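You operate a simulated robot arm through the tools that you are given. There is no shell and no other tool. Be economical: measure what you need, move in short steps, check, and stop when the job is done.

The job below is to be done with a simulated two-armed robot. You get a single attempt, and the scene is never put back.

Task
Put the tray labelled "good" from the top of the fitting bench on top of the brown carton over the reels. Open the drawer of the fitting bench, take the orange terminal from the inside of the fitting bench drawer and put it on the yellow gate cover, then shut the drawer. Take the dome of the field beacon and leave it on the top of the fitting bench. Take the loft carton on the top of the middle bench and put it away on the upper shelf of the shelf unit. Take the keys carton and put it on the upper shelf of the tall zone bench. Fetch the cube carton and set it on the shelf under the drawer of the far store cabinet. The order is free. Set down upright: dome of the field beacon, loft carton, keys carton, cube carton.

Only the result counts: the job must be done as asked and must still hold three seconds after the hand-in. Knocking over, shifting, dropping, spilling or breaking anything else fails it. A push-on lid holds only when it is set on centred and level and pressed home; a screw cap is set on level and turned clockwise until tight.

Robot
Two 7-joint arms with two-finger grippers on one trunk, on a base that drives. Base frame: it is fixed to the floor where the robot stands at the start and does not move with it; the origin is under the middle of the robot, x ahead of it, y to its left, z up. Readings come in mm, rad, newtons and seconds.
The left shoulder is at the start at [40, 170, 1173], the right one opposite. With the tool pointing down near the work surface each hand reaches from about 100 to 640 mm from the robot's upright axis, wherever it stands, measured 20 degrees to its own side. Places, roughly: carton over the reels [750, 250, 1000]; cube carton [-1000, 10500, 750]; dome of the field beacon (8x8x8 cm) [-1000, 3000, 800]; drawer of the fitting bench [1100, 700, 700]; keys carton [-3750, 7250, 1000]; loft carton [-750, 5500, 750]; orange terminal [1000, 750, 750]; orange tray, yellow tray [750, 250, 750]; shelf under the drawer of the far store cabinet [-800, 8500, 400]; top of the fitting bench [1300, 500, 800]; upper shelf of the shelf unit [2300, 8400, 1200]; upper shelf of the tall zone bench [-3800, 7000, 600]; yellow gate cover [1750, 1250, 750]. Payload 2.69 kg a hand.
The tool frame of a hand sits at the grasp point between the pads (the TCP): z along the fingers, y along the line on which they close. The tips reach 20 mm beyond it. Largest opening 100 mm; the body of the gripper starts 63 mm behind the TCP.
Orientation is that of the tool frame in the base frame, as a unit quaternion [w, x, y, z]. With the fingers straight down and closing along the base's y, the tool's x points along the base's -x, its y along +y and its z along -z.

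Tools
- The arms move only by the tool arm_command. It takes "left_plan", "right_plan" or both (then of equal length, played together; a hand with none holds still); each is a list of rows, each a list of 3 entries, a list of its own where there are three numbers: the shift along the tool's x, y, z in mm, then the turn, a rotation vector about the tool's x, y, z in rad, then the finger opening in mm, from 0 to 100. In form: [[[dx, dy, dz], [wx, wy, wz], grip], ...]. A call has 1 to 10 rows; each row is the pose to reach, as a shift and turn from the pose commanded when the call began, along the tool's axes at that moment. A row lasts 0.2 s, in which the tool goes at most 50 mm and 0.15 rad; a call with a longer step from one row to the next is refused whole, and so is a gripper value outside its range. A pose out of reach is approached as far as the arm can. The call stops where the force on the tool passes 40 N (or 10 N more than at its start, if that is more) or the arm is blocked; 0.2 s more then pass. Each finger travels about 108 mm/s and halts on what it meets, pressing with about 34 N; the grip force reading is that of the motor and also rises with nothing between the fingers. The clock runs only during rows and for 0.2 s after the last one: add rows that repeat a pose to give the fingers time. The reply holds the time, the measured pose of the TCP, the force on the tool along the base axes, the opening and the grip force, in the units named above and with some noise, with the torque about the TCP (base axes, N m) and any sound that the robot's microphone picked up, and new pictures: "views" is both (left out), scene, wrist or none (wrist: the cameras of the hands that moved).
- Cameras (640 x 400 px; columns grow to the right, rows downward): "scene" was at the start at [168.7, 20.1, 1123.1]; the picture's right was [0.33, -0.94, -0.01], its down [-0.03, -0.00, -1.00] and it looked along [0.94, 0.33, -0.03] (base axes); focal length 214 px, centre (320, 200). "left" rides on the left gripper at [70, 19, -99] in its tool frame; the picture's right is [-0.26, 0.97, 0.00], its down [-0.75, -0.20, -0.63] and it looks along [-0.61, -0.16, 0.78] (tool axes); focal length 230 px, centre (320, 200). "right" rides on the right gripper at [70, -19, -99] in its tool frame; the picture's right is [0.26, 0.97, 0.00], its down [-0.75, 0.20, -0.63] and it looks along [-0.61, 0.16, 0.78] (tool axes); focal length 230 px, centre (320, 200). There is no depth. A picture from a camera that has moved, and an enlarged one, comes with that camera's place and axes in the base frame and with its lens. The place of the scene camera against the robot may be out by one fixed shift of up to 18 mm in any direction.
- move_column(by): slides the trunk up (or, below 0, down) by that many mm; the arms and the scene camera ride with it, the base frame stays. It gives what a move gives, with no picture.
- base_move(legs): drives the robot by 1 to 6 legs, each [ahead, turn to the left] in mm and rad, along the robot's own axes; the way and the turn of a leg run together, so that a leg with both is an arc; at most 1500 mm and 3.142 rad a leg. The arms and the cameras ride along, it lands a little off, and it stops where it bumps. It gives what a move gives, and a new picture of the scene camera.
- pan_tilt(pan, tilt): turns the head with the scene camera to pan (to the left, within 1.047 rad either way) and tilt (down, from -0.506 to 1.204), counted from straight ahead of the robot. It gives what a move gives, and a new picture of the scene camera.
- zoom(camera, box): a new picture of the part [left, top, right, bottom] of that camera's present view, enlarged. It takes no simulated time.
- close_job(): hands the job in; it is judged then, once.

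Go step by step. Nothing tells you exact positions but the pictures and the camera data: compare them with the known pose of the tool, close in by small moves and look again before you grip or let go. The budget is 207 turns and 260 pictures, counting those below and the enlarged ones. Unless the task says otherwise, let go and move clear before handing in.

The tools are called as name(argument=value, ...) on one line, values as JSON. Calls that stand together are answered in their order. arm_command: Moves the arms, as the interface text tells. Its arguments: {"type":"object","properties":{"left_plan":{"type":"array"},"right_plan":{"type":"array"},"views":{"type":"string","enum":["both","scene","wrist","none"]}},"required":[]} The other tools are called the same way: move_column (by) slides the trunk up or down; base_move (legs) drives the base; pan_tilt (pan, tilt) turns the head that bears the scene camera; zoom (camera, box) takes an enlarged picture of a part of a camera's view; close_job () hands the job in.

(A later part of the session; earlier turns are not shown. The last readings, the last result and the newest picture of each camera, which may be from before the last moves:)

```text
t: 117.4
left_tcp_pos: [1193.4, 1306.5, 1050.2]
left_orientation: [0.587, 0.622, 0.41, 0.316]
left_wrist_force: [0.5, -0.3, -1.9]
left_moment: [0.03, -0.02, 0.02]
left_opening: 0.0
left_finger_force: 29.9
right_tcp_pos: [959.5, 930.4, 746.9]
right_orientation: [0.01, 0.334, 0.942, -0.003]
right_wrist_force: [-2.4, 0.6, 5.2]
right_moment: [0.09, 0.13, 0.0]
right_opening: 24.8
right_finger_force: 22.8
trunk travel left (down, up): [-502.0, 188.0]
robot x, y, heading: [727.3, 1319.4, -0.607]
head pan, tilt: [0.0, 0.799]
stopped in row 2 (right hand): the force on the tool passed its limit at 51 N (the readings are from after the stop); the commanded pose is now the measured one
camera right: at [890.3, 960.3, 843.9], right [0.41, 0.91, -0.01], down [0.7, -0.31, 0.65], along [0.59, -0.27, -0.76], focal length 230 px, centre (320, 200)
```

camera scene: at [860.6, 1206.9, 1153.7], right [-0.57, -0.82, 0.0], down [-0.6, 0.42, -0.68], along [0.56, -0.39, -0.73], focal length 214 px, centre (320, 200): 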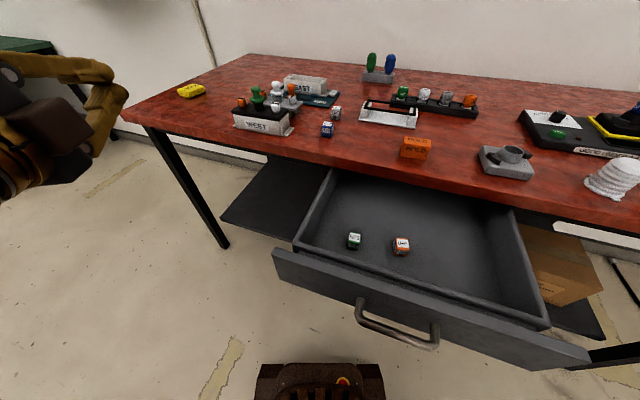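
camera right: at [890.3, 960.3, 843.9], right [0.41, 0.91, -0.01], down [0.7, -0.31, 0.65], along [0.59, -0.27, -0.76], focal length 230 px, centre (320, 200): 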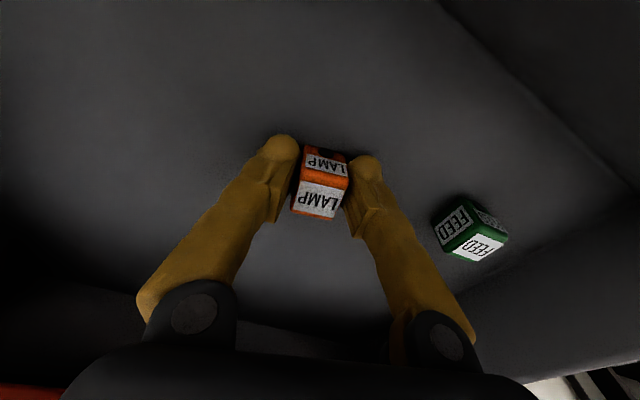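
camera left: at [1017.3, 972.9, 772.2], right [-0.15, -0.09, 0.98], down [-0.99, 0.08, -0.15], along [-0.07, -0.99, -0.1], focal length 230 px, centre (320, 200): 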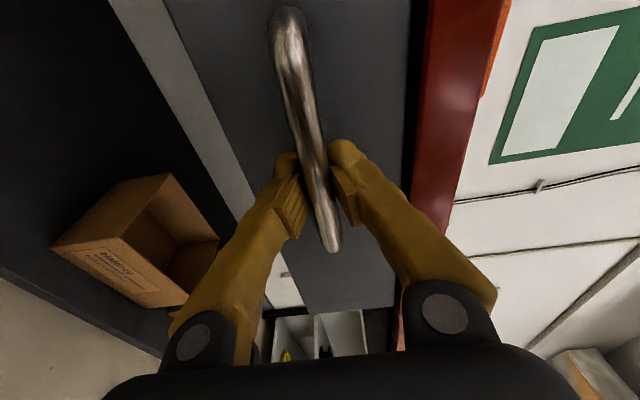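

It touched the bottom but the fingers are on the cube. Close fully and lift.

arm_command(right_plan=[[[0, 0, -2], [0, 0, 0], 5], [[0, 0, -2], [0, 0, 0], 5], [[0, 0, -30], [0, 0, 0], 5], [[0, 0, -75], [0, 0, 0], 5], [[0, 0, -120], [0, 0, 0], 5], [[0, 0, -165], [0, 0, 0], 5], [[0, 0, -210], [0, 0, 0], 5], [[0, 0, -210], [0, 0, 0], 5]], views="wrist")

```text
t: 119.2
left_tcp_pos: [1194.5, 1304.8, 1050.4]
left_orientation: [0.589, 0.621, 0.409, 0.315]
left_wrist_force: [-0.1, 0.0, 0.4]
left_moment: [-0.01, -0.02, -0.01]
left_opening: 0.0
left_finger_force: 29.5
right_tcp_pos: [957.2, 929.8, 957.8]
right_orientation: [0.011, 0.334, 0.943, -0.003]
right_wrist_force: [0.2, 0.1, 0.3]
right_moment: [0.03, 0.01, 0.01]
right_opening: 24.3
right_finger_force: 33.8
trunk travel left (down, up): [-502.0, 188.0]
robot x, y, heading: [725.5, 1313.1, -0.609]
head pan, tilt: [0.0, 0.799]
camera right: at [888.4, 960.4, 1055.7], right [0.41, 0.91, 0.0], down [0.7, -0.31, 0.65], along [0.59, -0.27, -0.76], focal length 230 px, centre (320, 200)
```

right: 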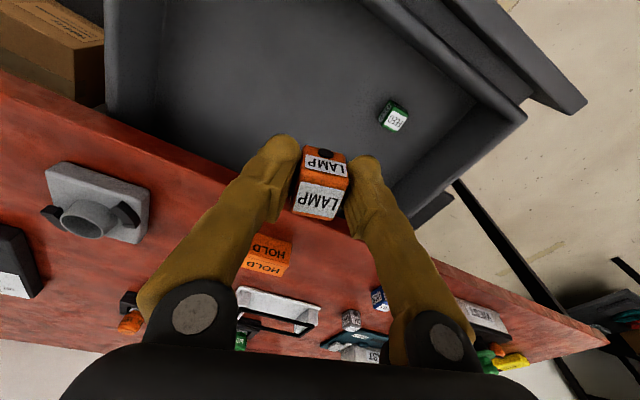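

Got the terminal. Now I'll raise it, back away, square up to the drawer and prepare the closed left hand to push the drawer shut.

arm_command(right_plan=[[[0, 0, -50], [0, 0, 0], 5], [[0, 0, -100], [0, 0, 0], 5], [[10, 0, -150], [0, 0, 0], 5], [[20, 0, -190], [0, 0, 0], 5], [[20, 0, -190], [0, 0, 0], 5]], views="none")

base_move(legs=[[-290, 0], [0, -0.35]])

arm_command(left_plan=[[[-30, 0, 0], [0, -0.05, 0], 0], [[-60, 0, 0], [-0.05, -0.11, 0], 0], [[-90, 0, 0], [-0.1, -0.11, 0], 0], [[-90, 0, 0], [-0.1, -0.11, 0], 0], [[-90, 0, 0], [-0.1, -0.11, 0], 0]], views="none")

move_column(by=-280)

pan_tilt(pan=0.0, tilt=0.5)

```text
refused: row 3 steps farther than a row can; nothing moved
```

```text
t: 122.3
left_tcp_pos: [925.3, 1299.1, 1062.4]
left_orientation: [0.649, 0.676, 0.283, 0.205]
left_wrist_force: [0.3, 0.0, 0.1]
left_moment: [0.01, -0.04, 0.0]
left_opening: 0.0
left_finger_force: 29.5
right_tcp_pos: [570.5, 1038.2, 957.6]
right_orientation: [0.011, 0.497, 0.868, -0.005]
right_wrist_force: [-1.0, 0.0, -0.1]
right_moment: [0.0, 0.0, 0.0]
right_opening: 24.5
right_finger_force: 34.1
trunk travel left (down, up): [-502.0, 188.0]
robot x, y, heading: [492.5, 1483.3, -0.97]
head pan, tilt: [0.0, 0.799]
camera scene: at [582.6, 1330.7, 1153.9], right [-0.82, -0.57, 0.0], down [-0.41, 0.6, -0.68], along [0.39, -0.56, -0.73], focal length 214 px, centre (320, 200)
```

scene: 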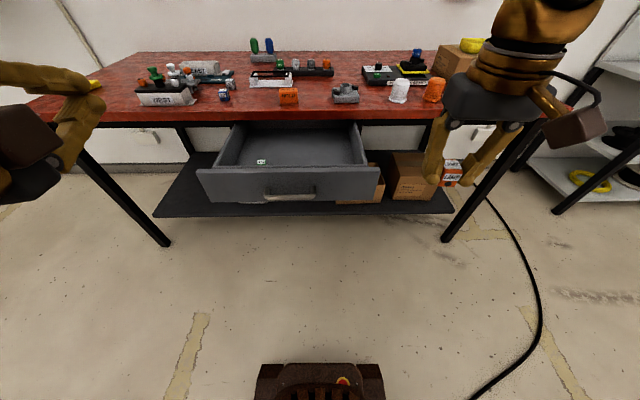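

```text
t: 123.5
left_tcp_pos: [870.3, 1230.9, 1083.7]
left_orientation: [0.687, 0.654, 0.253, 0.19]
left_wrist_force: [-0.6, 0.2, 0.0]
left_moment: [-0.02, 0.02, 0.01]
left_opening: 0.0
left_finger_force: 29.1
left hand out of reach, approached as far as the arm can: row 1, 2, 3, 4, 5
right_tcp_pos: [564.0, 1052.4, 965.0]
right_orientation: [0.018, 0.497, 0.868, -0.009]
right_wrist_force: [0.0, 0.6, -1.3]
right_moment: [-0.06, -0.01, 0.03]
right_opening: 24.2
right_finger_force: 33.9
trunk travel left (down, up): [-502.0, 188.0]
robot x, y, heading: [489.1, 1482.6, -0.968]
head pan, tilt: [0.0, 0.799]
```

```text
t: 126.3
left_tcp_pos: [869.7, 1230.1, 809.6]
left_orientation: [0.695, 0.646, 0.252, 0.189]
left_wrist_force: [-0.5, 0.3, -0.4]
left_moment: [0.0, -0.01, -0.02]
left_opening: 0.0
left_finger_force: 29.5
right_tcp_pos: [562.5, 1050.7, 685.4]
right_orientation: [0.019, 0.497, 0.868, -0.009]
right_wrist_force: [0.7, -0.1, -0.3]
right_moment: [0.01, 0.01, -0.03]
right_opening: 24.5
right_finger_force: 34.0
trunk travel left (down, up): [-222.0, 468.0]
robot x, y, heading: [492.5, 1480.4, -0.968]
head pan, tilt: [0.0, 0.799]
```

```text
t: 127.1
left_tcp_pos: [870.0, 1229.6, 809.6]
left_orientation: [0.696, 0.646, 0.252, 0.188]
left_wrist_force: [-0.5, -0.2, 0.4]
left_moment: [-0.03, 0.0, 0.02]
left_opening: 0.0
left_finger_force: 29.2
right_tcp_pos: [562.4, 1051.3, 684.8]
right_orientation: [0.018, 0.497, 0.867, -0.009]
right_wrist_force: [-0.2, 0.3, 0.5]
right_moment: [-0.01, -0.01, 0.03]
right_opening: 24.3
right_finger_force: 33.8
trunk travel left (down, up): [-222.0, 468.0]
robot x, y, heading: [489.5, 1480.2, -0.972]
head pan, tilt: [0.0, 0.499]
camera scene: at [586.1, 1325.8, 899.7], right [-0.82, -0.57, 0.0], down [-0.28, 0.41, -0.87], along [0.49, -0.72, -0.49], focal length 214 px, centre (320, 200)
```

scene: 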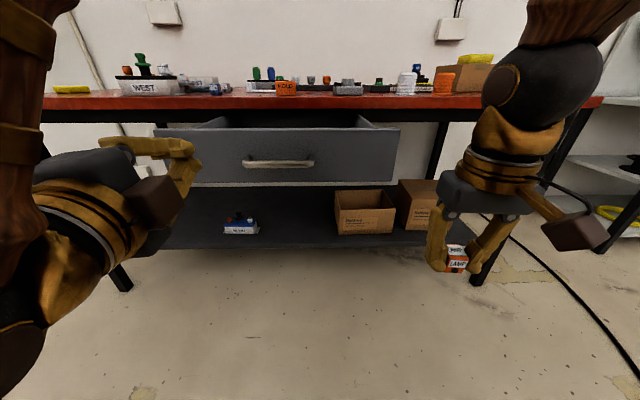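

I'll raise the right hand (with the terminal) and lower the left fist to panel height.

arm_command(right_plan=[[[0, 0, -45], [0, 0, 0], 5], [[0, 0, -90], [0, 0, 0], 5], [[0, 0, -135], [0, 0, 0], 5], [[0, 0, -180], [0, 0, 0], 5], [[0, 0, -225], [0, 0, 0], 5], [[0, 0, -260], [0, 0, 0], 5], [[0, 0, -260], [0, 0, 0], 5]], left_plan=[[[0, -20, 0], [0, 0, 0], 0], [[0, -45, 0], [0, 0, 0], 0], [[0, -45, 0], [0, 0, 0], 0], [[0, -45, 0], [0, 0, 0], 0], [[0, -45, 0], [0, 0, 0], 0], [[0, -45, 0], [0, 0, 0], 0], [[0, -45, 0], [0, 0, 0], 0]], views="none")

base_move(legs=[[300, 0]])

```text
t: 128.7
left_tcp_pos: [869.2, 1218.8, 765.8]
left_orientation: [0.695, 0.65, 0.245, 0.187]
left_wrist_force: [-0.7, 0.4, 0.6]
left_moment: [-0.02, 0.01, -0.02]
left_opening: 0.1
left_finger_force: 29.9
left hand out of reach, approached as far as the arm can: row 1, 2, 3, 4, 5, 6, 7
right_tcp_pos: [555.4, 1058.4, 947.7]
right_orientation: [0.018, 0.497, 0.868, -0.01]
right_wrist_force: [0.0, 0.1, 0.4]
right_moment: [-0.01, -0.02, -0.01]
right_opening: 24.2
right_finger_force: 33.8
trunk travel left (down, up): [-222.0, 468.0]
robot x, y, heading: [492.8, 1483.2, -0.972]
head pan, tilt: [0.0, 0.499]
```

```text
t: 130.8
left_tcp_pos: [1045.0, 965.4, 767.0]
left_orientation: [0.695, 0.649, 0.247, 0.187]
left_wrist_force: [3.2, 0.4, -0.2]
left_moment: [0.0, -0.03, 0.05]
left_opening: 0.1
left_finger_force: 29.3
right_tcp_pos: [732.2, 805.0, 945.6]
right_orientation: [0.018, 0.496, 0.868, -0.009]
right_wrist_force: [-0.4, -0.1, 0.0]
right_moment: [0.0, -0.05, 0.01]
right_opening: 24.0
right_finger_force: 34.2
trunk travel left (down, up): [-222.0, 468.0]
robot x, y, heading: [668.7, 1223.6, -0.961]
head pan, tilt: [0.0, 0.499]
camera scene: at [761.3, 1072.7, 899.7], right [-0.82, -0.57, 0.0], down [-0.28, 0.41, -0.87], along [0.49, -0.72, -0.49], focal length 214 px, centre (320, 200)
```

scene: 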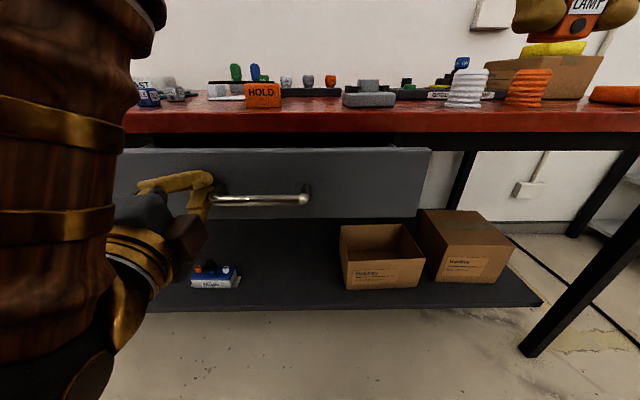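

The drawer is sliding in freely. Push the remaining ~90 mm.

base_move(legs=[[105, 0]])

```text
t: 132.0
left_tcp_pos: [1087.9, 918.1, 758.1]
left_orientation: [0.658, 0.675, 0.273, 0.193]
left_wrist_force: [-0.2, 1.6, 0.1]
left_moment: [-0.02, 0.0, 0.03]
left_opening: 0.0
left_finger_force: 29.9
right_tcp_pos: [760.4, 761.4, 922.2]
right_orientation: [-0.019, 0.496, 0.868, 0.008]
right_wrist_force: [0.0, 0.7, -0.5]
right_moment: [-0.02, -0.02, -0.01]
right_opening: 24.6
right_finger_force: 34.5
trunk travel left (down, up): [-222.0, 468.0]
robot x, y, heading: [722.5, 1149.3, -0.971]
head pan, tilt: [0.0, 0.499]
stopped in leg 1: the force on the tool passed its limit at 561 N (the readings are from after the stop); the commanded pose is now the measured one
camera scene: at [814.9, 994.6, 900.0], right [-0.82, -0.57, 0.0], down [-0.28, 0.4, -0.87], along [0.49, -0.72, -0.49], focal length 214 px, centre (320, 200)
```

scene: 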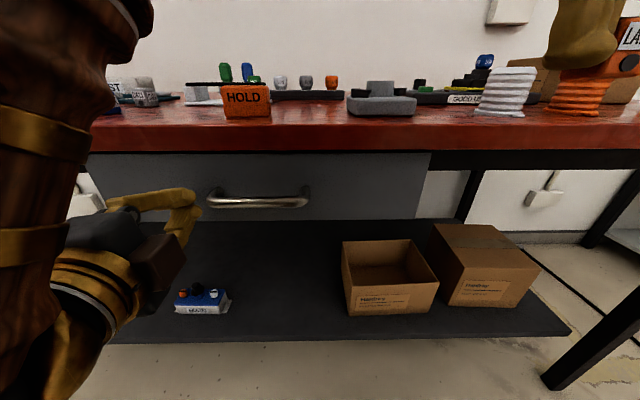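

Hit the end stop; the drawer looks shut. Back off, raise the trunk and check.

base_move(legs=[[-230, 0]])

move_column(by=250)

pan_tilt(pan=0.3, tilt=0.7)

```text
t: 133.3
left_tcp_pos: [1039.6, 1002.6, 763.3]
left_orientation: [0.661, 0.667, 0.278, 0.201]
left_wrist_force: [-0.1, 0.9, 0.3]
left_moment: [0.0, -0.02, -0.04]
left_opening: 0.0
left_finger_force: 29.6
right_tcp_pos: [705.5, 843.2, 933.5]
right_orientation: [0.001, 0.494, 0.869, 0.002]
right_wrist_force: [-1.1, 0.3, 1.4]
right_moment: [-0.1, 0.03, -0.02]
right_opening: 24.4
right_finger_force: 34.4
trunk travel left (down, up): [-222.0, 468.0]
robot x, y, heading: [661.8, 1237.6, -0.964]
head pan, tilt: [0.0, 0.499]
stopped in leg 1: the robot was blocked; the commanded pose is now the measured one
camera scene: at [757.6, 1078.7, 899.2], right [-0.82, -0.57, 0.0], down [-0.28, 0.41, -0.87], along [0.49, -0.71, -0.5], focal length 214 px, centre (320, 200)
```

scene: 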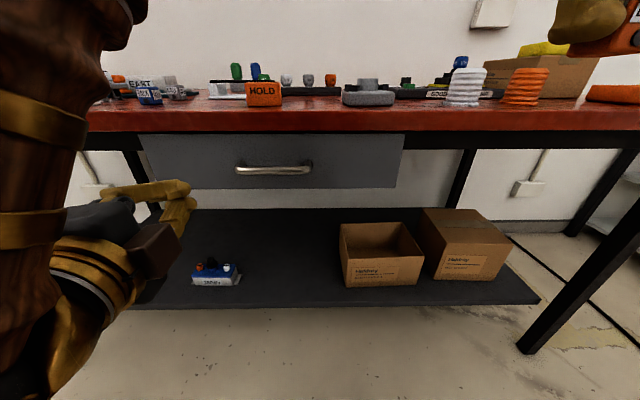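

```text
t: 135.8
left_tcp_pos: [1036.1, 1008.4, 1012.0]
left_orientation: [0.654, 0.672, 0.283, 0.202]
left_wrist_force: [0.7, 0.2, 0.6]
left_moment: [0.0, -0.02, -0.01]
left_opening: 0.2
left_finger_force: 29.6
right_tcp_pos: [698.5, 851.8, 1175.3]
right_orientation: [-0.011, 0.496, 0.868, 0.008]
right_wrist_force: [0.4, -0.2, -0.3]
right_moment: [0.06, 0.0, -0.04]
right_opening: 24.3
right_finger_force: 33.9
trunk travel left (down, up): [-472.0, 218.0]
robot x, y, heading: [662.3, 1236.1, -0.966]
head pan, tilt: [0.0, 0.499]
```

```text
t: 136.7
left_tcp_pos: [1036.2, 1008.9, 1011.8]
left_orientation: [0.653, 0.673, 0.282, 0.201]
left_wrist_force: [-0.2, -0.3, -0.4]
left_moment: [0.01, 0.01, 0.02]
left_opening: 0.2
left_finger_force: 29.6
right_tcp_pos: [697.7, 851.3, 1177.6]
right_orientation: [-0.011, 0.496, 0.868, 0.008]
right_wrist_force: [0.3, 0.2, 0.1]
right_moment: [0.01, -0.01, 0.01]
right_opening: 24.4
right_finger_force: 33.9
trunk travel left (down, up): [-472.0, 218.0]
robot x, y, heading: [661.3, 1237.1, -0.961]
head pan, tilt: [0.3, 0.7]
camera scene: at [773.0, 1099.3, 1132.2], right [-0.62, -0.79, -0.01], down [-0.51, 0.41, -0.75], along [0.6, -0.46, -0.66], focal length 214 px, centre (320, 200)
```

scene: 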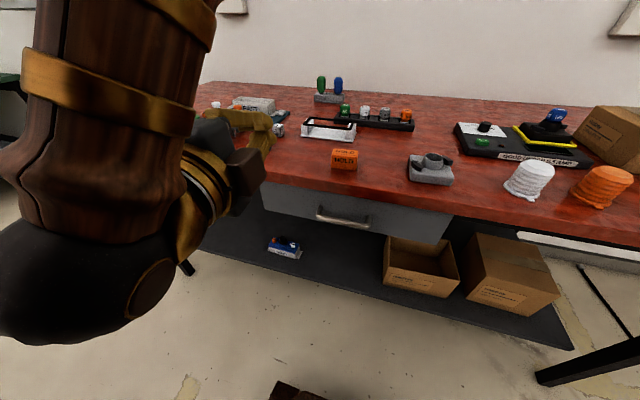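

The drawer is flush (handle back at its closed distance). Next: the yellow gate cover near the far end of the bench, about (1810,1118). Driving there.

base_move(legs=[[0, 1.358], [1069, 0], [0, -1.397]])

pan_tilt(pan=0.0, tilt=0.8)

```text
t: 137.5
left_tcp_pos: [1034.0, 1052.7, 1003.2]
left_orientation: [0.612, 0.688, 0.325, 0.218]
left_wrist_force: [-0.4, 0.4, -0.5]
left_moment: [0.0, 0.02, 0.02]
left_opening: 0.0
left_finger_force: 29.6
right_tcp_pos: [678.8, 889.6, 1163.5]
right_orientation: [-0.035, 0.484, 0.874, 0.021]
right_wrist_force: [-0.6, 0.1, -0.5]
right_moment: [-0.05, -0.06, -0.01]
right_opening: 24.6
right_finger_force: 34.2
trunk travel left (down, up): [-472.0, 218.0]
robot x, y, heading: [661.1, 1234.1, -0.942]
head pan, tilt: [0.3, 0.7]
stopped in leg 1: the robot was blocked; the commanded pose is now the measured one
camera scene: at [773.7, 1102.6, 1132.4], right [-0.6, -0.8, -0.01], down [-0.52, 0.4, -0.76], along [0.61, -0.45, -0.66], focal length 214 px, centre (320, 200)
```

scene: 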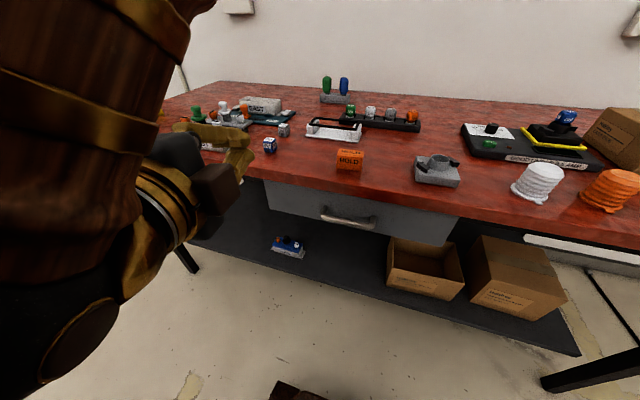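

```text
t: 138.3
left_tcp_pos: [1035.1, 1052.1, 1003.2]
left_orientation: [0.613, 0.687, 0.325, 0.219]
left_wrist_force: [1.1, 0.0, 0.1]
left_moment: [0.0, 0.02, -0.01]
left_opening: 0.0
left_finger_force: 29.3
right_tcp_pos: [681.4, 887.3, 1163.7]
right_orientation: [-0.035, 0.485, 0.874, 0.021]
right_wrist_force: [-0.5, 0.5, 0.1]
right_moment: [0.03, 0.01, -0.01]
right_opening: 24.0
right_finger_force: 34.0
trunk travel left (down, up): [-472.0, 218.0]
robot x, y, heading: [659.8, 1237.1, -0.946]
head pan, tilt: [0.0, 0.799]
camera scene: at [754.7, 1087.6, 1123.9], right [-0.81, -0.59, 0.0], down [-0.43, 0.59, -0.68], along [0.4, -0.55, -0.73], focal length 214 px, centre (320, 200)
```

scene: 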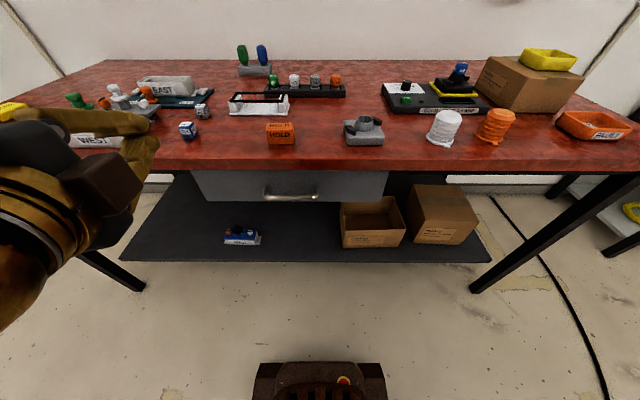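

Transient stop again; retry.

base_move(legs=[[0, 1.343], [1069, 0], [0, -1.397]])

```text
t: 139.2
left_tcp_pos: [1045.3, 1086.8, 1005.5]
left_orientation: [0.593, 0.672, 0.369, 0.246]
left_wrist_force: [0.1, 0.2, -0.9]
left_moment: [-0.01, 0.01, 0.02]
left_opening: 0.0
left_finger_force: 29.7
right_tcp_pos: [665.1, 924.7, 1154.5]
right_orientation: [-0.059, 0.469, 0.881, 0.03]
right_wrist_force: [0.3, 0.4, -0.9]
right_moment: [-0.03, -0.03, 0.01]
right_opening: 24.5
right_finger_force: 33.9
trunk travel left (down, up): [-472.0, 218.0]
robot x, y, heading: [660.0, 1238.5, -0.921]
head pan, tilt: [0.0, 0.799]
stopped in leg 1: the robot was blocked; the commanded pose is now the measured one
camera scene: at [757.6, 1091.0, 1124.1], right [-0.79, -0.61, 0.0], down [-0.44, 0.58, -0.69], along [0.42, -0.54, -0.73], focal length 214 px, centre (320, 200)
```

scene: 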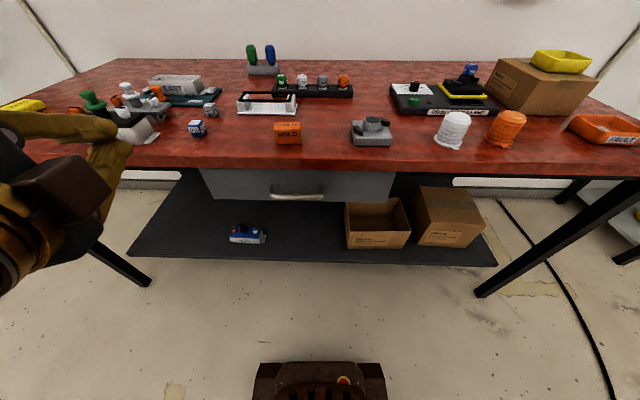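

The right hand has drifted close to my body; I'll extend it forward and level it before driving.

arm_command(right_plan=[[[-30, -10, 0], [0, -0.06, 0], 5], [[-70, -20, 0], [0, -0.132, 0], 5], [[-110, -30, 0], [0, -0.132, 0], 5], [[-150, -40, 0], [0, -0.132, 0], 5], [[-150, -40, 0], [0, -0.132, 0], 5], [[-150, -40, 0], [0, -0.132, 0], 5]], views="none")

base_move(legs=[[0, 1.318], [1069, 0], [0, -1.397]])

```text
t: 140.6
left_tcp_pos: [1046.6, 1087.2, 1005.3]
left_orientation: [0.592, 0.674, 0.366, 0.247]
left_wrist_force: [-0.6, -0.7, -0.5]
left_moment: [-0.01, 0.0, 0.05]
left_opening: 0.3
left_finger_force: 29.4
right_tcp_pos: [721.8, 767.3, 1162.1]
right_orientation: [0.027, 0.47, 0.882, -0.014]
right_wrist_force: [-0.2, -0.3, -1.3]
right_moment: [-0.01, -0.01, 0.01]
right_opening: 24.4
right_finger_force: 34.4
trunk travel left (down, up): [-472.0, 218.0]
robot x, y, heading: [661.4, 1236.0, -0.922]
head pan, tilt: [0.0, 0.799]
```

```text
t: 152.9
left_tcp_pos: [2020.0, 1509.0, 1011.4]
left_orientation: [0.598, 0.678, 0.35, 0.247]
left_wrist_force: [0.9, -1.2, 0.2]
left_moment: [0.01, -0.02, -0.01]
left_opening: 0.0
left_finger_force: 29.1
right_tcp_pos: [1682.5, 1197.8, 1160.2]
right_orientation: [0.028, 0.482, 0.876, -0.014]
right_wrist_force: [-0.2, -0.4, -0.6]
right_moment: [-0.03, 0.04, 0.03]
right_opening: 23.9
right_finger_force: 34.1
trunk travel left (down, up): [-472.0, 218.0]
robot x, y, heading: [1637.9, 1669.4, -0.943]
head pan, tilt: [0.0, 0.799]
camera scene: at [1734.7, 1522.4, 1123.9], right [-0.81, -0.59, 0.0], down [-0.43, 0.59, -0.68], along [0.4, -0.56, -0.73], focal length 214 px, centre (320, 200)
```

scene: 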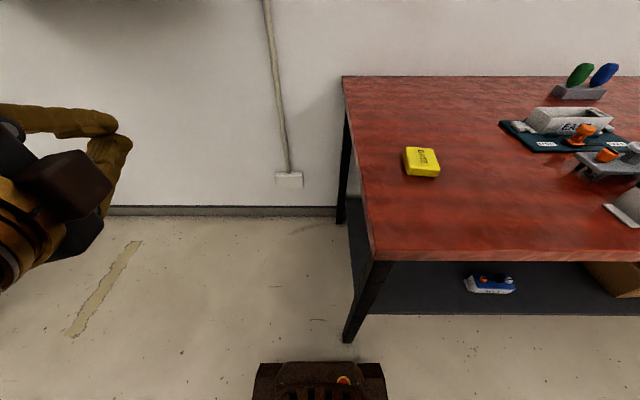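

The yellow gate cover (a small box) is at about (1780,1120). Moving the right hand with the terminal over it.

arm_command(right_plan=[[[-25, 8, 25], [0, 0.03, 0], 5], [[-50, 16, 50], [0, 0.062, 0], 5], [[-75, 25, 80], [0, 0.062, 0], 5], [[-100, 33, 110], [0, 0.062, 0], 5], [[-108, 41, 145], [0, 0.062, 0], 5], [[-108, 41, 145], [0, 0.062, 0], 5], [[-108, 41, 145], [0, 0.062, 0], 5]])

```text
t: 154.5
left_tcp_pos: [2027.4, 1516.8, 1012.1]
left_orientation: [0.598, 0.664, 0.366, 0.258]
left_wrist_force: [0.1, 0.5, -0.1]
left_moment: [-0.04, -0.02, 0.01]
left_opening: 0.3
left_finger_force: 29.3
right_tcp_pos: [1770.3, 1133.4, 1031.1]
right_orientation: [0.008, 0.483, 0.876, -0.003]
right_wrist_force: [0.3, 0.4, -0.4]
right_moment: [0.02, 0.02, -0.01]
right_opening: 24.2
right_finger_force: 34.3
trunk travel left (down, up): [-472.0, 218.0]
robot x, y, heading: [1643.3, 1670.9, -0.947]
head pan, tilt: [0.0, 0.799]
camera scene: at [1735.1, 1522.1, 1123.9], right [-0.81, -0.59, 0.0], down [-0.43, 0.59, -0.68], along [0.4, -0.55, -0.73], focal length 214 px, centre (320, 200)
camera right: at [1714.5, 1184.3, 1127.9], right [0.68, 0.73, 0.0], down [0.56, -0.52, 0.64], along [0.47, -0.44, -0.77], focal length 230 px, centre (320, 200)
```

scene: 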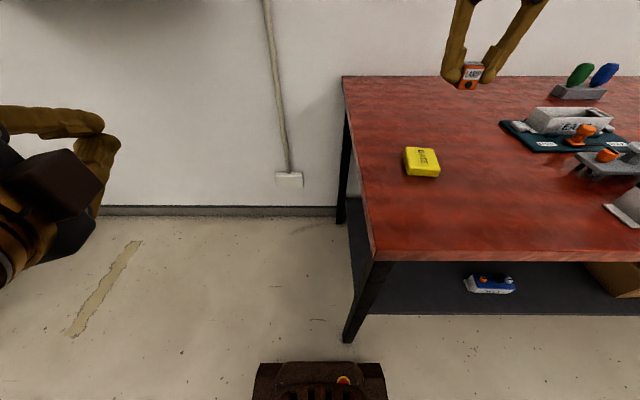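
right: 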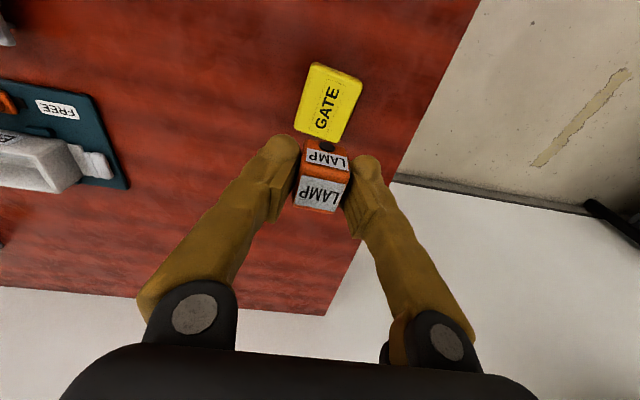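

Gate top centre ≈ (1778,1135). Small correction and descend to just above it.

arm_command(right_plan=[[[-2, 4, 35], [0, 0.017, 0], 5], [[-3, 8, 75], [0, 0.017, 0], 5], [[-3, 8, 108], [0, 0.017, 0], 5], [[-3, 8, 108], [0, 0.017, 0], 5], [[-3, 8, 108], [0, 0.017, 0], 5]])

```text
t: 155.7
left_tcp_pos: [2026.8, 1515.8, 1011.2]
left_orientation: [0.598, 0.665, 0.366, 0.258]
left_wrist_force: [-0.2, -0.8, -0.5]
left_moment: [0.02, 0.01, 0.04]
left_opening: 0.1
left_finger_force: 29.6
right_tcp_pos: [1779.5, 1133.9, 927.3]
right_orientation: [0.0, 0.482, 0.876, 0.001]
right_wrist_force: [0.3, 0.8, -0.4]
right_moment: [0.0, 0.0, 0.02]
right_opening: 24.4
right_finger_force: 34.5
trunk travel left (down, up): [-472.0, 218.0]
robot x, y, heading: [1642.9, 1672.9, -0.945]
head pan, tilt: [0.0, 0.799]
camera scene: at [1735.0, 1521.9, 1123.9], right [-0.81, -0.59, 0.0], down [-0.43, 0.59, -0.68], along [0.4, -0.55, -0.73], focal length 214 px, centre (320, 200)
camera right: at [1725.2, 1182.4, 1025.4], right [0.68, 0.73, 0.0], down [0.57, -0.53, 0.63], along [0.46, -0.43, -0.78], focal length 230 px, centre (320, 200)
```

scene: 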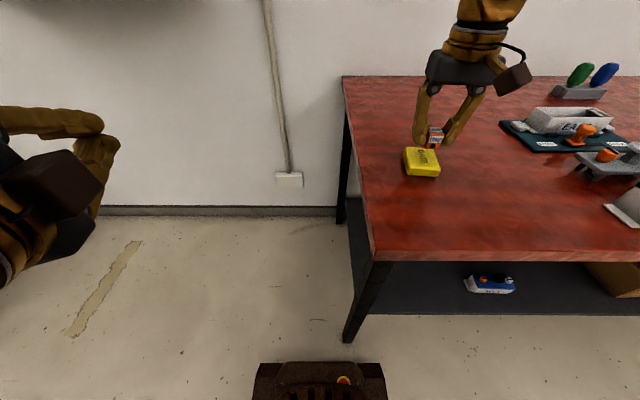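
right: 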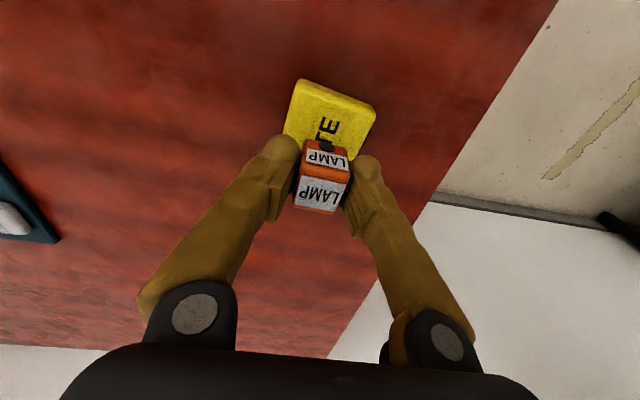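

Well centred over the GATE cover. Descend gently until contact.

arm_command(right_plan=[[[0, 0, 12], [0, 0, 0], 5], [[0, 0, 22], [0, 0, 0], 5], [[0, 0, 26], [0, 0, 0], 5], [[0, 0, 26], [0, 0, 0], 5]], views="none")

zoom(camera="scene", box=[370, 80, 500, 200])

```text
t: 156.7
left_tcp_pos: [2027.2, 1517.4, 1011.6]
left_orientation: [0.599, 0.664, 0.365, 0.258]
left_wrist_force: [0.4, -0.5, -0.2]
left_moment: [0.01, -0.04, -0.04]
left_opening: 0.1
left_finger_force: 29.5
right_tcp_pos: [1781.3, 1133.7, 898.5]
right_orientation: [0.002, 0.482, 0.876, 0.0]
right_wrist_force: [-1.7, -0.6, 14.2]
right_moment: [-0.22, -0.07, -0.03]
right_opening: 24.3
right_finger_force: 34.0
trunk travel left (down, up): [-472.0, 218.0]
robot x, y, heading: [1641.6, 1671.8, -0.949]
head pan, tilt: [0.0, 0.799]
```

```text
3.33 times, centred on (435, 140) of scene
camera zoom: at [1734.4, 1523.3, 1124.2], right [-0.81, -0.59, 0.0], down [-0.43, 0.59, -0.69], along [0.4, -0.56, -0.73], focal length 715 px, centre (-63, 400)
```

zoom: 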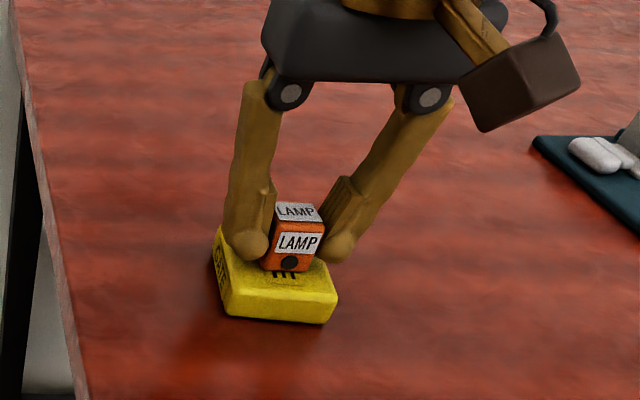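

Contact made; release and lift.

arm_command(right_plan=[[[0, 0, -1], [0, 0, 0], 15], [[0, 0, -1], [0, 0, 0], 30], [[0, 0, -1], [0, 0, 0], 44], [[0, 0, -1], [0, 0, 0], 44], [[0, 0, -30], [0, 0, 0], 44], [[0, 0, -75], [0, 0, 0], 44], [[0, 0, -120], [0, 0, 0], 50], [[20, 0, -165], [0, 0, 0], 50], [[20, 0, -165], [0, 0, 0], 50]], views="scene")

zoom(camera="scene", box=[370, 100, 480, 190])

```text
t: 158.7
left_tcp_pos: [2026.6, 1515.6, 1010.9]
left_orientation: [0.597, 0.665, 0.366, 0.261]
left_wrist_force: [-0.1, 0.3, 0.4]
left_moment: [0.02, 0.02, -0.01]
left_opening: 0.0
left_finger_force: 29.3
right_tcp_pos: [1773.8, 1154.8, 1063.3]
right_orientation: [-0.001, 0.483, 0.876, 0.001]
right_wrist_force: [-0.4, -0.3, 0.0]
right_moment: [0.03, 0.0, -0.01]
right_opening: 49.9
right_finger_force: 0.0
trunk travel left (down, up): [-472.0, 218.0]
robot x, y, heading: [1639.9, 1671.4, -0.944]
head pan, tilt: [0.0, 0.799]
camera scene: at [1735.4, 1521.4, 1123.7], right [-0.81, -0.59, 0.0], down [-0.43, 0.59, -0.68], along [0.4, -0.55, -0.73], focal length 214 px, centre (320, 200)
```

scene: 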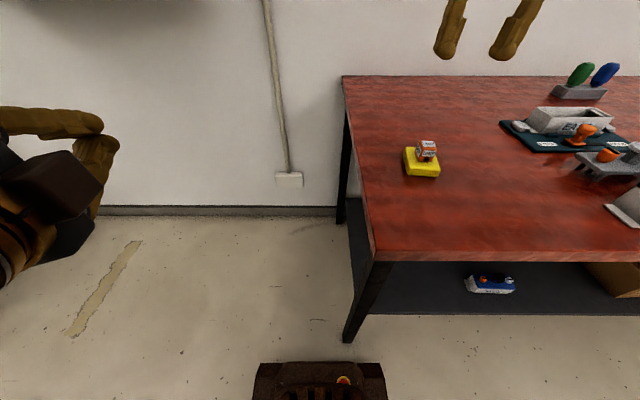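

```text
4.44 times, centred on (425, 145) of scene
camera zoom: at [1735.4, 1521.4, 1123.7], right [-0.81, -0.59, 0.0], down [-0.43, 0.59, -0.68], along [0.4, -0.55, -0.73], focal length 953 px, centre (-147, 444)
```

zoom: 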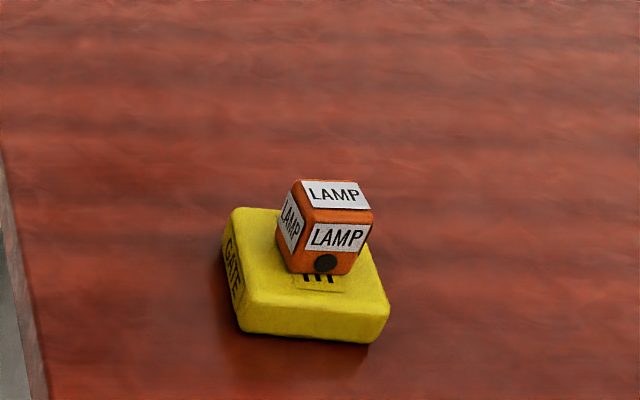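

Terminal is on the gate cover. Now I'll turn the left hand back to pointing down for later work.

arm_command(left_plan=[[[0, 0, 0], [0.083, 0.083, -0.083], 30], [[0, 0, 0], [0.166, 0.166, -0.166], 60], [[0, 0, 0], [0.249, 0.249, -0.249], 60], [[0, 0, 0], [0.332, 0.332, -0.332], 60], [[0, 0, 0], [0.415, 0.415, -0.415], 60], [[0, 0, 0], [0.498, 0.498, -0.498], 60], [[0, 0, 0], [0.581, 0.581, -0.581], 60], [[0, 0, 0], [0.664, 0.664, -0.664], 60], [[0, 0, 0], [0.747, 0.747, -0.747], 60], [[0, 0, 0], [0.83, 0.83, -0.83], 60]], right_plan=[[[10, 0, 0], [0, 0, 0], 60], [[20, 0, 0], [0, 0, 0], 60], [[40, 0, 0], [0, 0, 0], 60], [[60, 0, 0], [0, 0, 0], 60], [[80, 0, 0], [0, 0, 0], 60], [[80, 0, 0], [0, 0, 0], 60], [[80, 0, 0], [0, 0, 0], 60], [[80, 0, 0], [0, 0, 0], 60], [[80, 0, 0], [0, 0, 0], 60], [[80, 0, 0], [0, 0, 0], 60]], views="none")

arm_command(left_plan=[[[0, 0, 0], [0.08, 0.08, -0.08], 60], [[0, 0, 0], [0.16, 0.16, -0.16], 60], [[0, 0, 0], [0.24, 0.24, -0.24], 60], [[0, 0, 0], [0.32, 0.32, -0.32], 60], [[0, 0, 0], [0.379, 0.379, -0.379], 60], [[0, 0, 0], [0.379, 0.379, -0.379], 60]], views="none")

```text
t: 160.9
left_tcp_pos: [2012.8, 1521.5, 1017.2]
left_orientation: [0.16, 0.509, 0.842, 0.078]
left_wrist_force: [0.2, -0.2, 0.4]
left_moment: [-0.02, -0.02, -0.02]
left_opening: 60.0
left_finger_force: 0.1
left hand out of reach, approached as far as the arm can: row 1, 2, 3, 4, 5, 6
right_tcp_pos: [1727.2, 1220.7, 1063.0]
right_orientation: [0.001, 0.483, 0.876, 0.001]
right_wrist_force: [-0.8, 0.3, 0.0]
right_moment: [0.0, -0.02, 0.01]
right_opening: 59.8
right_finger_force: 0.0
trunk travel left (down, up): [-472.0, 218.0]
robot x, y, heading: [1639.5, 1670.6, -0.945]
head pan, tilt: [0.0, 0.799]
```

```text
t: 162.3
left_tcp_pos: [2012.2, 1521.3, 1016.1]
left_orientation: [-0.086, 0.339, 0.937, -0.017]
left_wrist_force: [0.2, -0.3, -0.2]
left_moment: [-0.02, -0.01, 0.01]
left_opening: 59.9
left_finger_force: 0.1
right_tcp_pos: [1727.3, 1220.0, 1063.9]
right_orientation: [0.0, 0.483, 0.876, 0.001]
right_wrist_force: [-0.2, -0.2, 0.8]
right_moment: [0.02, 0.0, 0.02]
right_opening: 60.1
right_finger_force: 0.0
trunk travel left (down, up): [-472.0, 218.0]
robot x, y, heading: [1644.8, 1670.1, -0.946]
head pan, tilt: [0.0, 0.799]
```

Levelling the left hand, raising the trunk, then heading across the room toward the field beacon.

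arm_command(left_plan=[[[-20, 0, -20], [-0.036, -0.046, 0.083], 60], [[-40, 0, -40], [-0.072, -0.092, 0.166], 60], [[-60, 0, -60], [-0.109, -0.139, 0.25], 60], [[-60, 0, -60], [-0.109, -0.139, 0.25], 60]], views="none")

pan_tilt(pan=0.0, tilt=0.45)

base_move(legs=[[-150, 0], [0, 3.1]])

```text
t: 163.3
left_tcp_pos: [2067.5, 1479.8, 1064.3]
left_orientation: [0.001, 0.457, 0.89, 0.001]
left_wrist_force: [0.5, -0.3, 0.1]
left_moment: [0.01, 0.01, -0.02]
left_opening: 60.0
left_finger_force: 0.1
right_tcp_pos: [1727.4, 1220.0, 1063.2]
right_orientation: [0.0, 0.483, 0.876, 0.001]
right_wrist_force: [-0.5, 0.7, 0.6]
right_moment: [-0.05, 0.01, 0.0]
right_opening: 59.8
right_finger_force: 0.0
trunk travel left (down, up): [-472.0, 218.0]
robot x, y, heading: [1641.3, 1674.0, -0.947]
head pan, tilt: [0.0, 0.799]
```

```text
t: 164.2
left_tcp_pos: [2067.9, 1479.5, 1063.3]
left_orientation: [0.001, 0.457, 0.89, 0.001]
left_wrist_force: [-0.3, 0.6, 0.4]
left_moment: [-0.01, 0.0, 0.01]
left_opening: 60.1
left_finger_force: 0.1
right_tcp_pos: [1726.8, 1221.1, 1063.5]
right_orientation: [0.001, 0.483, 0.876, 0.001]
right_wrist_force: [0.2, -0.5, -0.8]
right_moment: [0.0, 0.0, -0.01]
right_opening: 60.0
right_finger_force: 0.1
trunk travel left (down, up): [-472.0, 218.0]
robot x, y, heading: [1639.2, 1667.8, -0.938]
head pan, tilt: [0.0, 0.45]
camera scene: at [1741.8, 1512.9, 1154.1], right [-0.81, -0.59, 0.0], down [-0.26, 0.37, -0.89], along [0.52, -0.72, -0.45], focal length 214 px, centre (320, 200)
```

scene: 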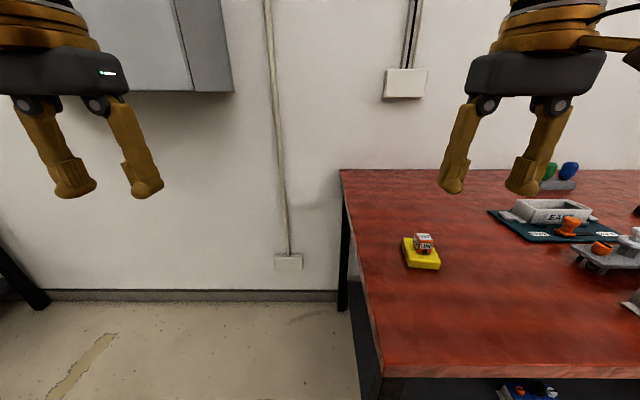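

```text
t: 173.2
left_tcp_pos: [1117.5, 1951.5, 1063.6]
left_orientation: [0.001, 0.904, -0.427, -0.002]
left_wrist_force: [0.3, 0.3, 0.2]
left_moment: [-0.04, 0.01, 0.02]
left_opening: 60.1
left_finger_force: 0.1
right_tcp_pos: [1441.3, 2231.7, 1063.8]
right_orientation: [0.001, 0.891, -0.454, -0.001]
right_wrist_force: [0.1, 0.3, -0.4]
right_moment: [0.0, 0.0, 0.0]
right_opening: 59.9
right_finger_force: 0.1
trunk travel left (down, up): [-472.0, 218.0]
robot x, y, heading: [1570.6, 1803.4, 2.263]
head pan, tilt: [0.0, 0.45]
camera scene: at [1449.4, 1930.9, 1154.2], right [0.77, 0.64, 0.0], down [0.29, -0.35, -0.89], along [-0.57, 0.69, -0.45], focal length 214 px, centre (320, 200)
```

scene: 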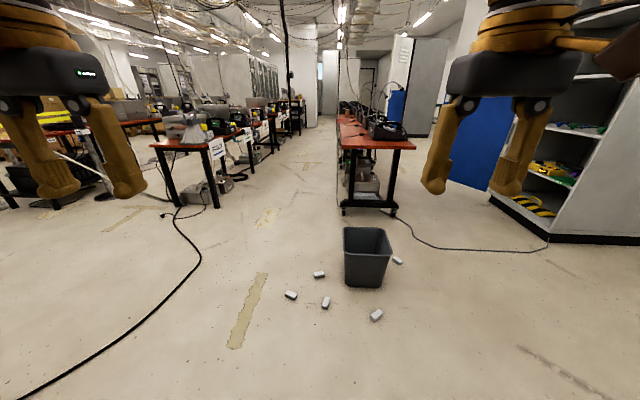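

I see the benches: a middle row on the left and another row on the right, with a bin and small parts in between. Zooming at the middle row's near end for the beacon.

zoom(camera="scene", box=[130, 80, 330, 220])

```text
2.86 times, centred on (230, 150) of scene
camera zoom: at [1449.4, 1930.9, 1154.2], right [0.77, 0.64, 0.0], down [0.29, -0.35, -0.89], along [-0.57, 0.69, -0.45], focal length 613 px, centre (577, 343)
```

zoom: 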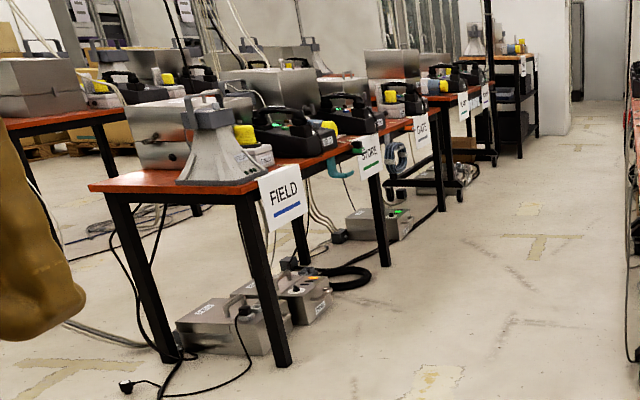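

The middle row's first station is FIELD. I'll drive south around the bin and the small floor parts, then up the aisle to it.

base_move(legs=[[0, 0.665], [1403, 0], [0, -0.856]])

```text
t: 184.3
left_tcp_pos: [-216.1, 2310.5, 1070.9]
left_orientation: [-0.005, 0.863, -0.506, -0.008]
left_wrist_force: [-0.8, 0.0, 0.4]
left_moment: [-0.01, -0.01, -0.02]
left_opening: 60.0
left_finger_force: 0.0
right_tcp_pos: [151.9, 2528.0, 1070.7]
right_orientation: [-0.003, 0.847, -0.532, -0.008]
right_wrist_force: [0.8, -0.8, 0.8]
right_moment: [0.02, -0.01, -0.02]
right_opening: 60.2
right_finger_force: 0.1
trunk travel left (down, up): [-472.0, 218.0]
robot x, y, heading: [192.4, 2091.1, 2.083]
head pan, tilt: [0.0, 0.45]
camera scene: at [96.3, 2242.4, 1154.2], right [0.87, 0.49, 0.0], down [0.22, -0.39, -0.89], along [-0.44, 0.78, -0.45], focal length 214 px, centre (320, 200)
```

scene: 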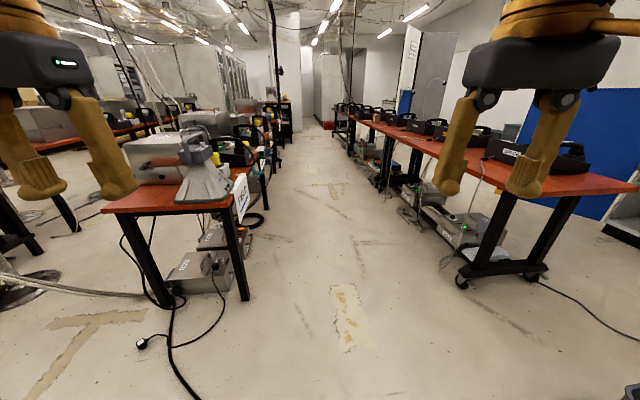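

Clear aisle. Continue up and turn to face the FIELD station.

base_move(legs=[[1150, 0], [0, 1.68]])

pan_tilt(pan=0.0, tilt=0.7)

```text
t: 194.2
left_tcp_pos: [-537.7, 2665.3, 1075.6]
left_orientation: [0.005, 0.955, 0.296, -0.016]
left_wrist_force: [0.0, 0.0, -0.1]
left_moment: [0.01, -0.01, 0.02]
left_opening: 60.0
left_finger_force: 0.1
right_tcp_pos: [-788.7, 3010.4, 1076.1]
right_orientation: [0.005, 0.964, 0.266, -0.015]
right_wrist_force: [0.5, -1.2, -0.1]
right_moment: [-0.01, -0.02, 0.0]
right_opening: 60.3
right_finger_force: 0.1
trunk travel left (down, up): [-472.0, 218.0]
robot x, y, heading: [-380.6, 3090.9, -2.535]
head pan, tilt: [0.0, 0.45]
camera scene: at [-534.4, 2975.5, 1154.2], right [-0.57, 0.82, 0.0], down [0.37, 0.26, -0.89], along [-0.74, -0.51, -0.45], focal length 214 px, centre (320, 200)
```

scene: 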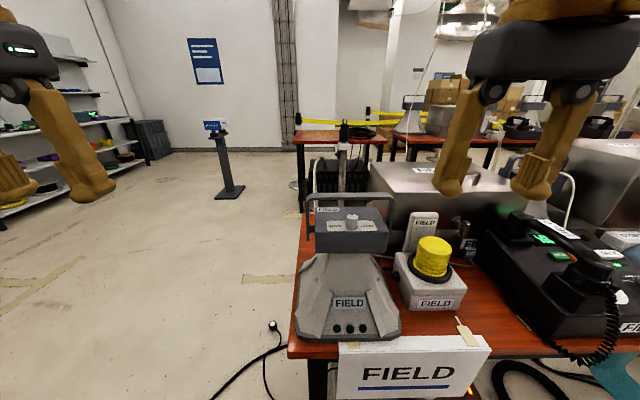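

```text
t: 195.0
left_tcp_pos: [-522.7, 2675.3, 1083.3]
left_orientation: [0.007, 0.955, 0.296, -0.024]
left_wrist_force: [1.2, 0.4, 0.1]
left_moment: [-0.02, -0.03, 0.02]
left_opening: 59.9
left_finger_force: 0.0
right_tcp_pos: [-776.0, 3022.5, 1081.7]
right_orientation: [0.008, 0.964, 0.266, -0.024]
right_wrist_force: [0.3, 0.2, -0.2]
right_moment: [-0.01, 0.01, -0.02]
right_opening: 60.1
right_finger_force: 0.0
trunk travel left (down, up): [-472.0, 218.0]
robot x, y, heading: [-377.9, 3088.2, -2.54]
head pan, tilt: [0.0, 0.7]
camera scene: at [-527.7, 2980.5, 1132.3], right [-0.57, 0.82, 0.0], down [0.54, 0.37, -0.75], along [-0.62, -0.43, -0.66], focal length 214 px, centre (320, 200)
```

scene: 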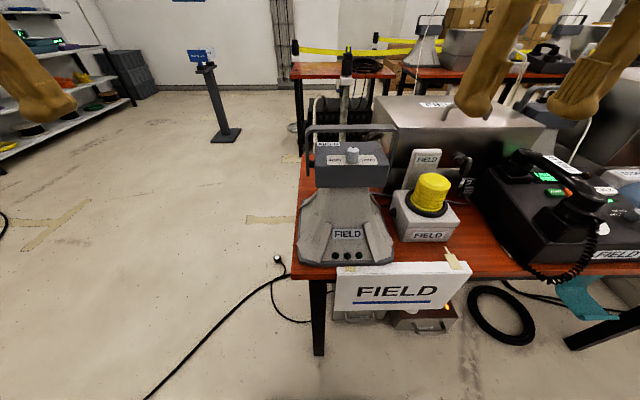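

The field beacon is the white FIELD box with the yellow dome. Zooming.

zoom(camera="scene", box=[380, 140, 480, 250])

```text
3.64 times, centred on (430, 195) of scene
camera zoom: at [-527.7, 2980.5, 1132.3], right [-0.57, 0.82, 0.0], down [0.54, 0.37, -0.75], along [-0.62, -0.43, -0.66], focal length 780 px, centre (-80, 218)
```

zoom: 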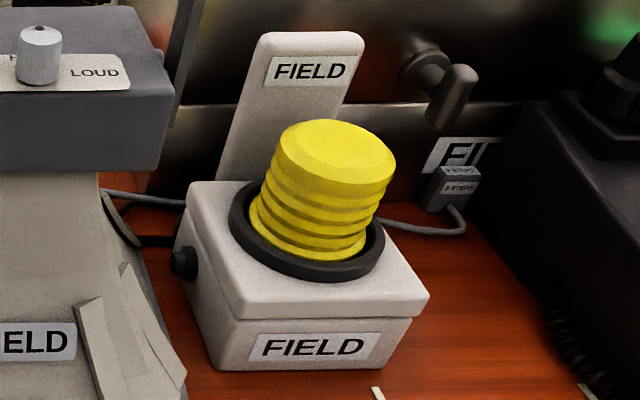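

A ribbed yellow dome in a black ring. Moving the right hand above it, opened wide.

arm_command(right_plan=[[[-40, 0, 0], [0, 0.025, 0], 100], [[-75, 2, 5], [0, 0.05, 0], 100], [[-108, 4, 10], [0, 0.05, 0], 100], [[-108, 4, 10], [0, 0.05, 0], 100], [[-108, 4, 10], [0, 0.05, 0], 100]])

```text
t: 196.2
left_tcp_pos: [-525.2, 2674.2, 1083.1]
left_orientation: [0.007, 0.955, 0.296, -0.024]
left_wrist_force: [0.2, 0.4, 1.0]
left_moment: [0.01, 0.01, -0.01]
left_opening: 60.1
left_finger_force: 0.0
right_tcp_pos: [-865.5, 2960.0, 1073.9]
right_orientation: [0.001, 0.964, 0.266, 0.001]
right_wrist_force: [-0.5, -0.6, -0.1]
right_moment: [0.0, -0.01, -0.06]
right_opening: 100.0
right_finger_force: 0.1
trunk travel left (down, up): [-472.0, 218.0]
robot x, y, heading: [-381.6, 3084.2, -2.534]
head pan, tilt: [0.0, 0.7]
camera scene: at [-528.8, 2979.4, 1132.0], right [-0.57, 0.82, 0.0], down [0.54, 0.37, -0.75], along [-0.62, -0.43, -0.66], focal length 214 px, centre (320, 200)
camera right: at [-817.1, 3011.0, 1173.8], right [0.72, -0.7, 0.0], down [-0.54, -0.56, 0.63], along [-0.44, -0.45, -0.78], focal length 230 px, centre (320, 200)
```

scene: 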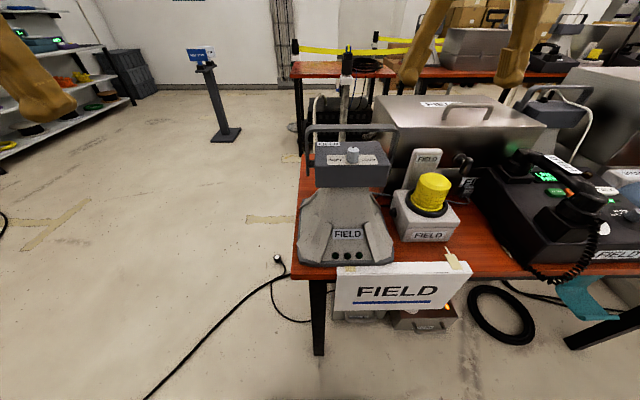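
right: 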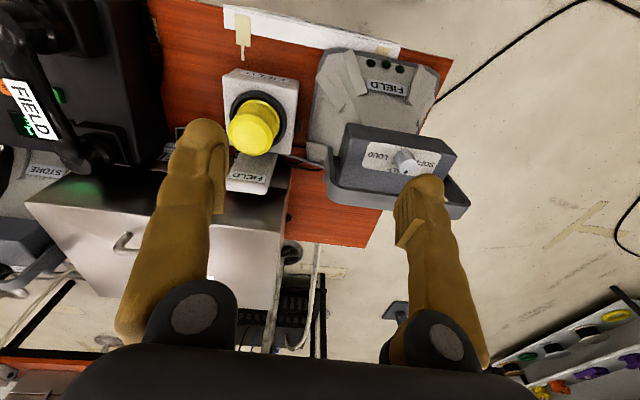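

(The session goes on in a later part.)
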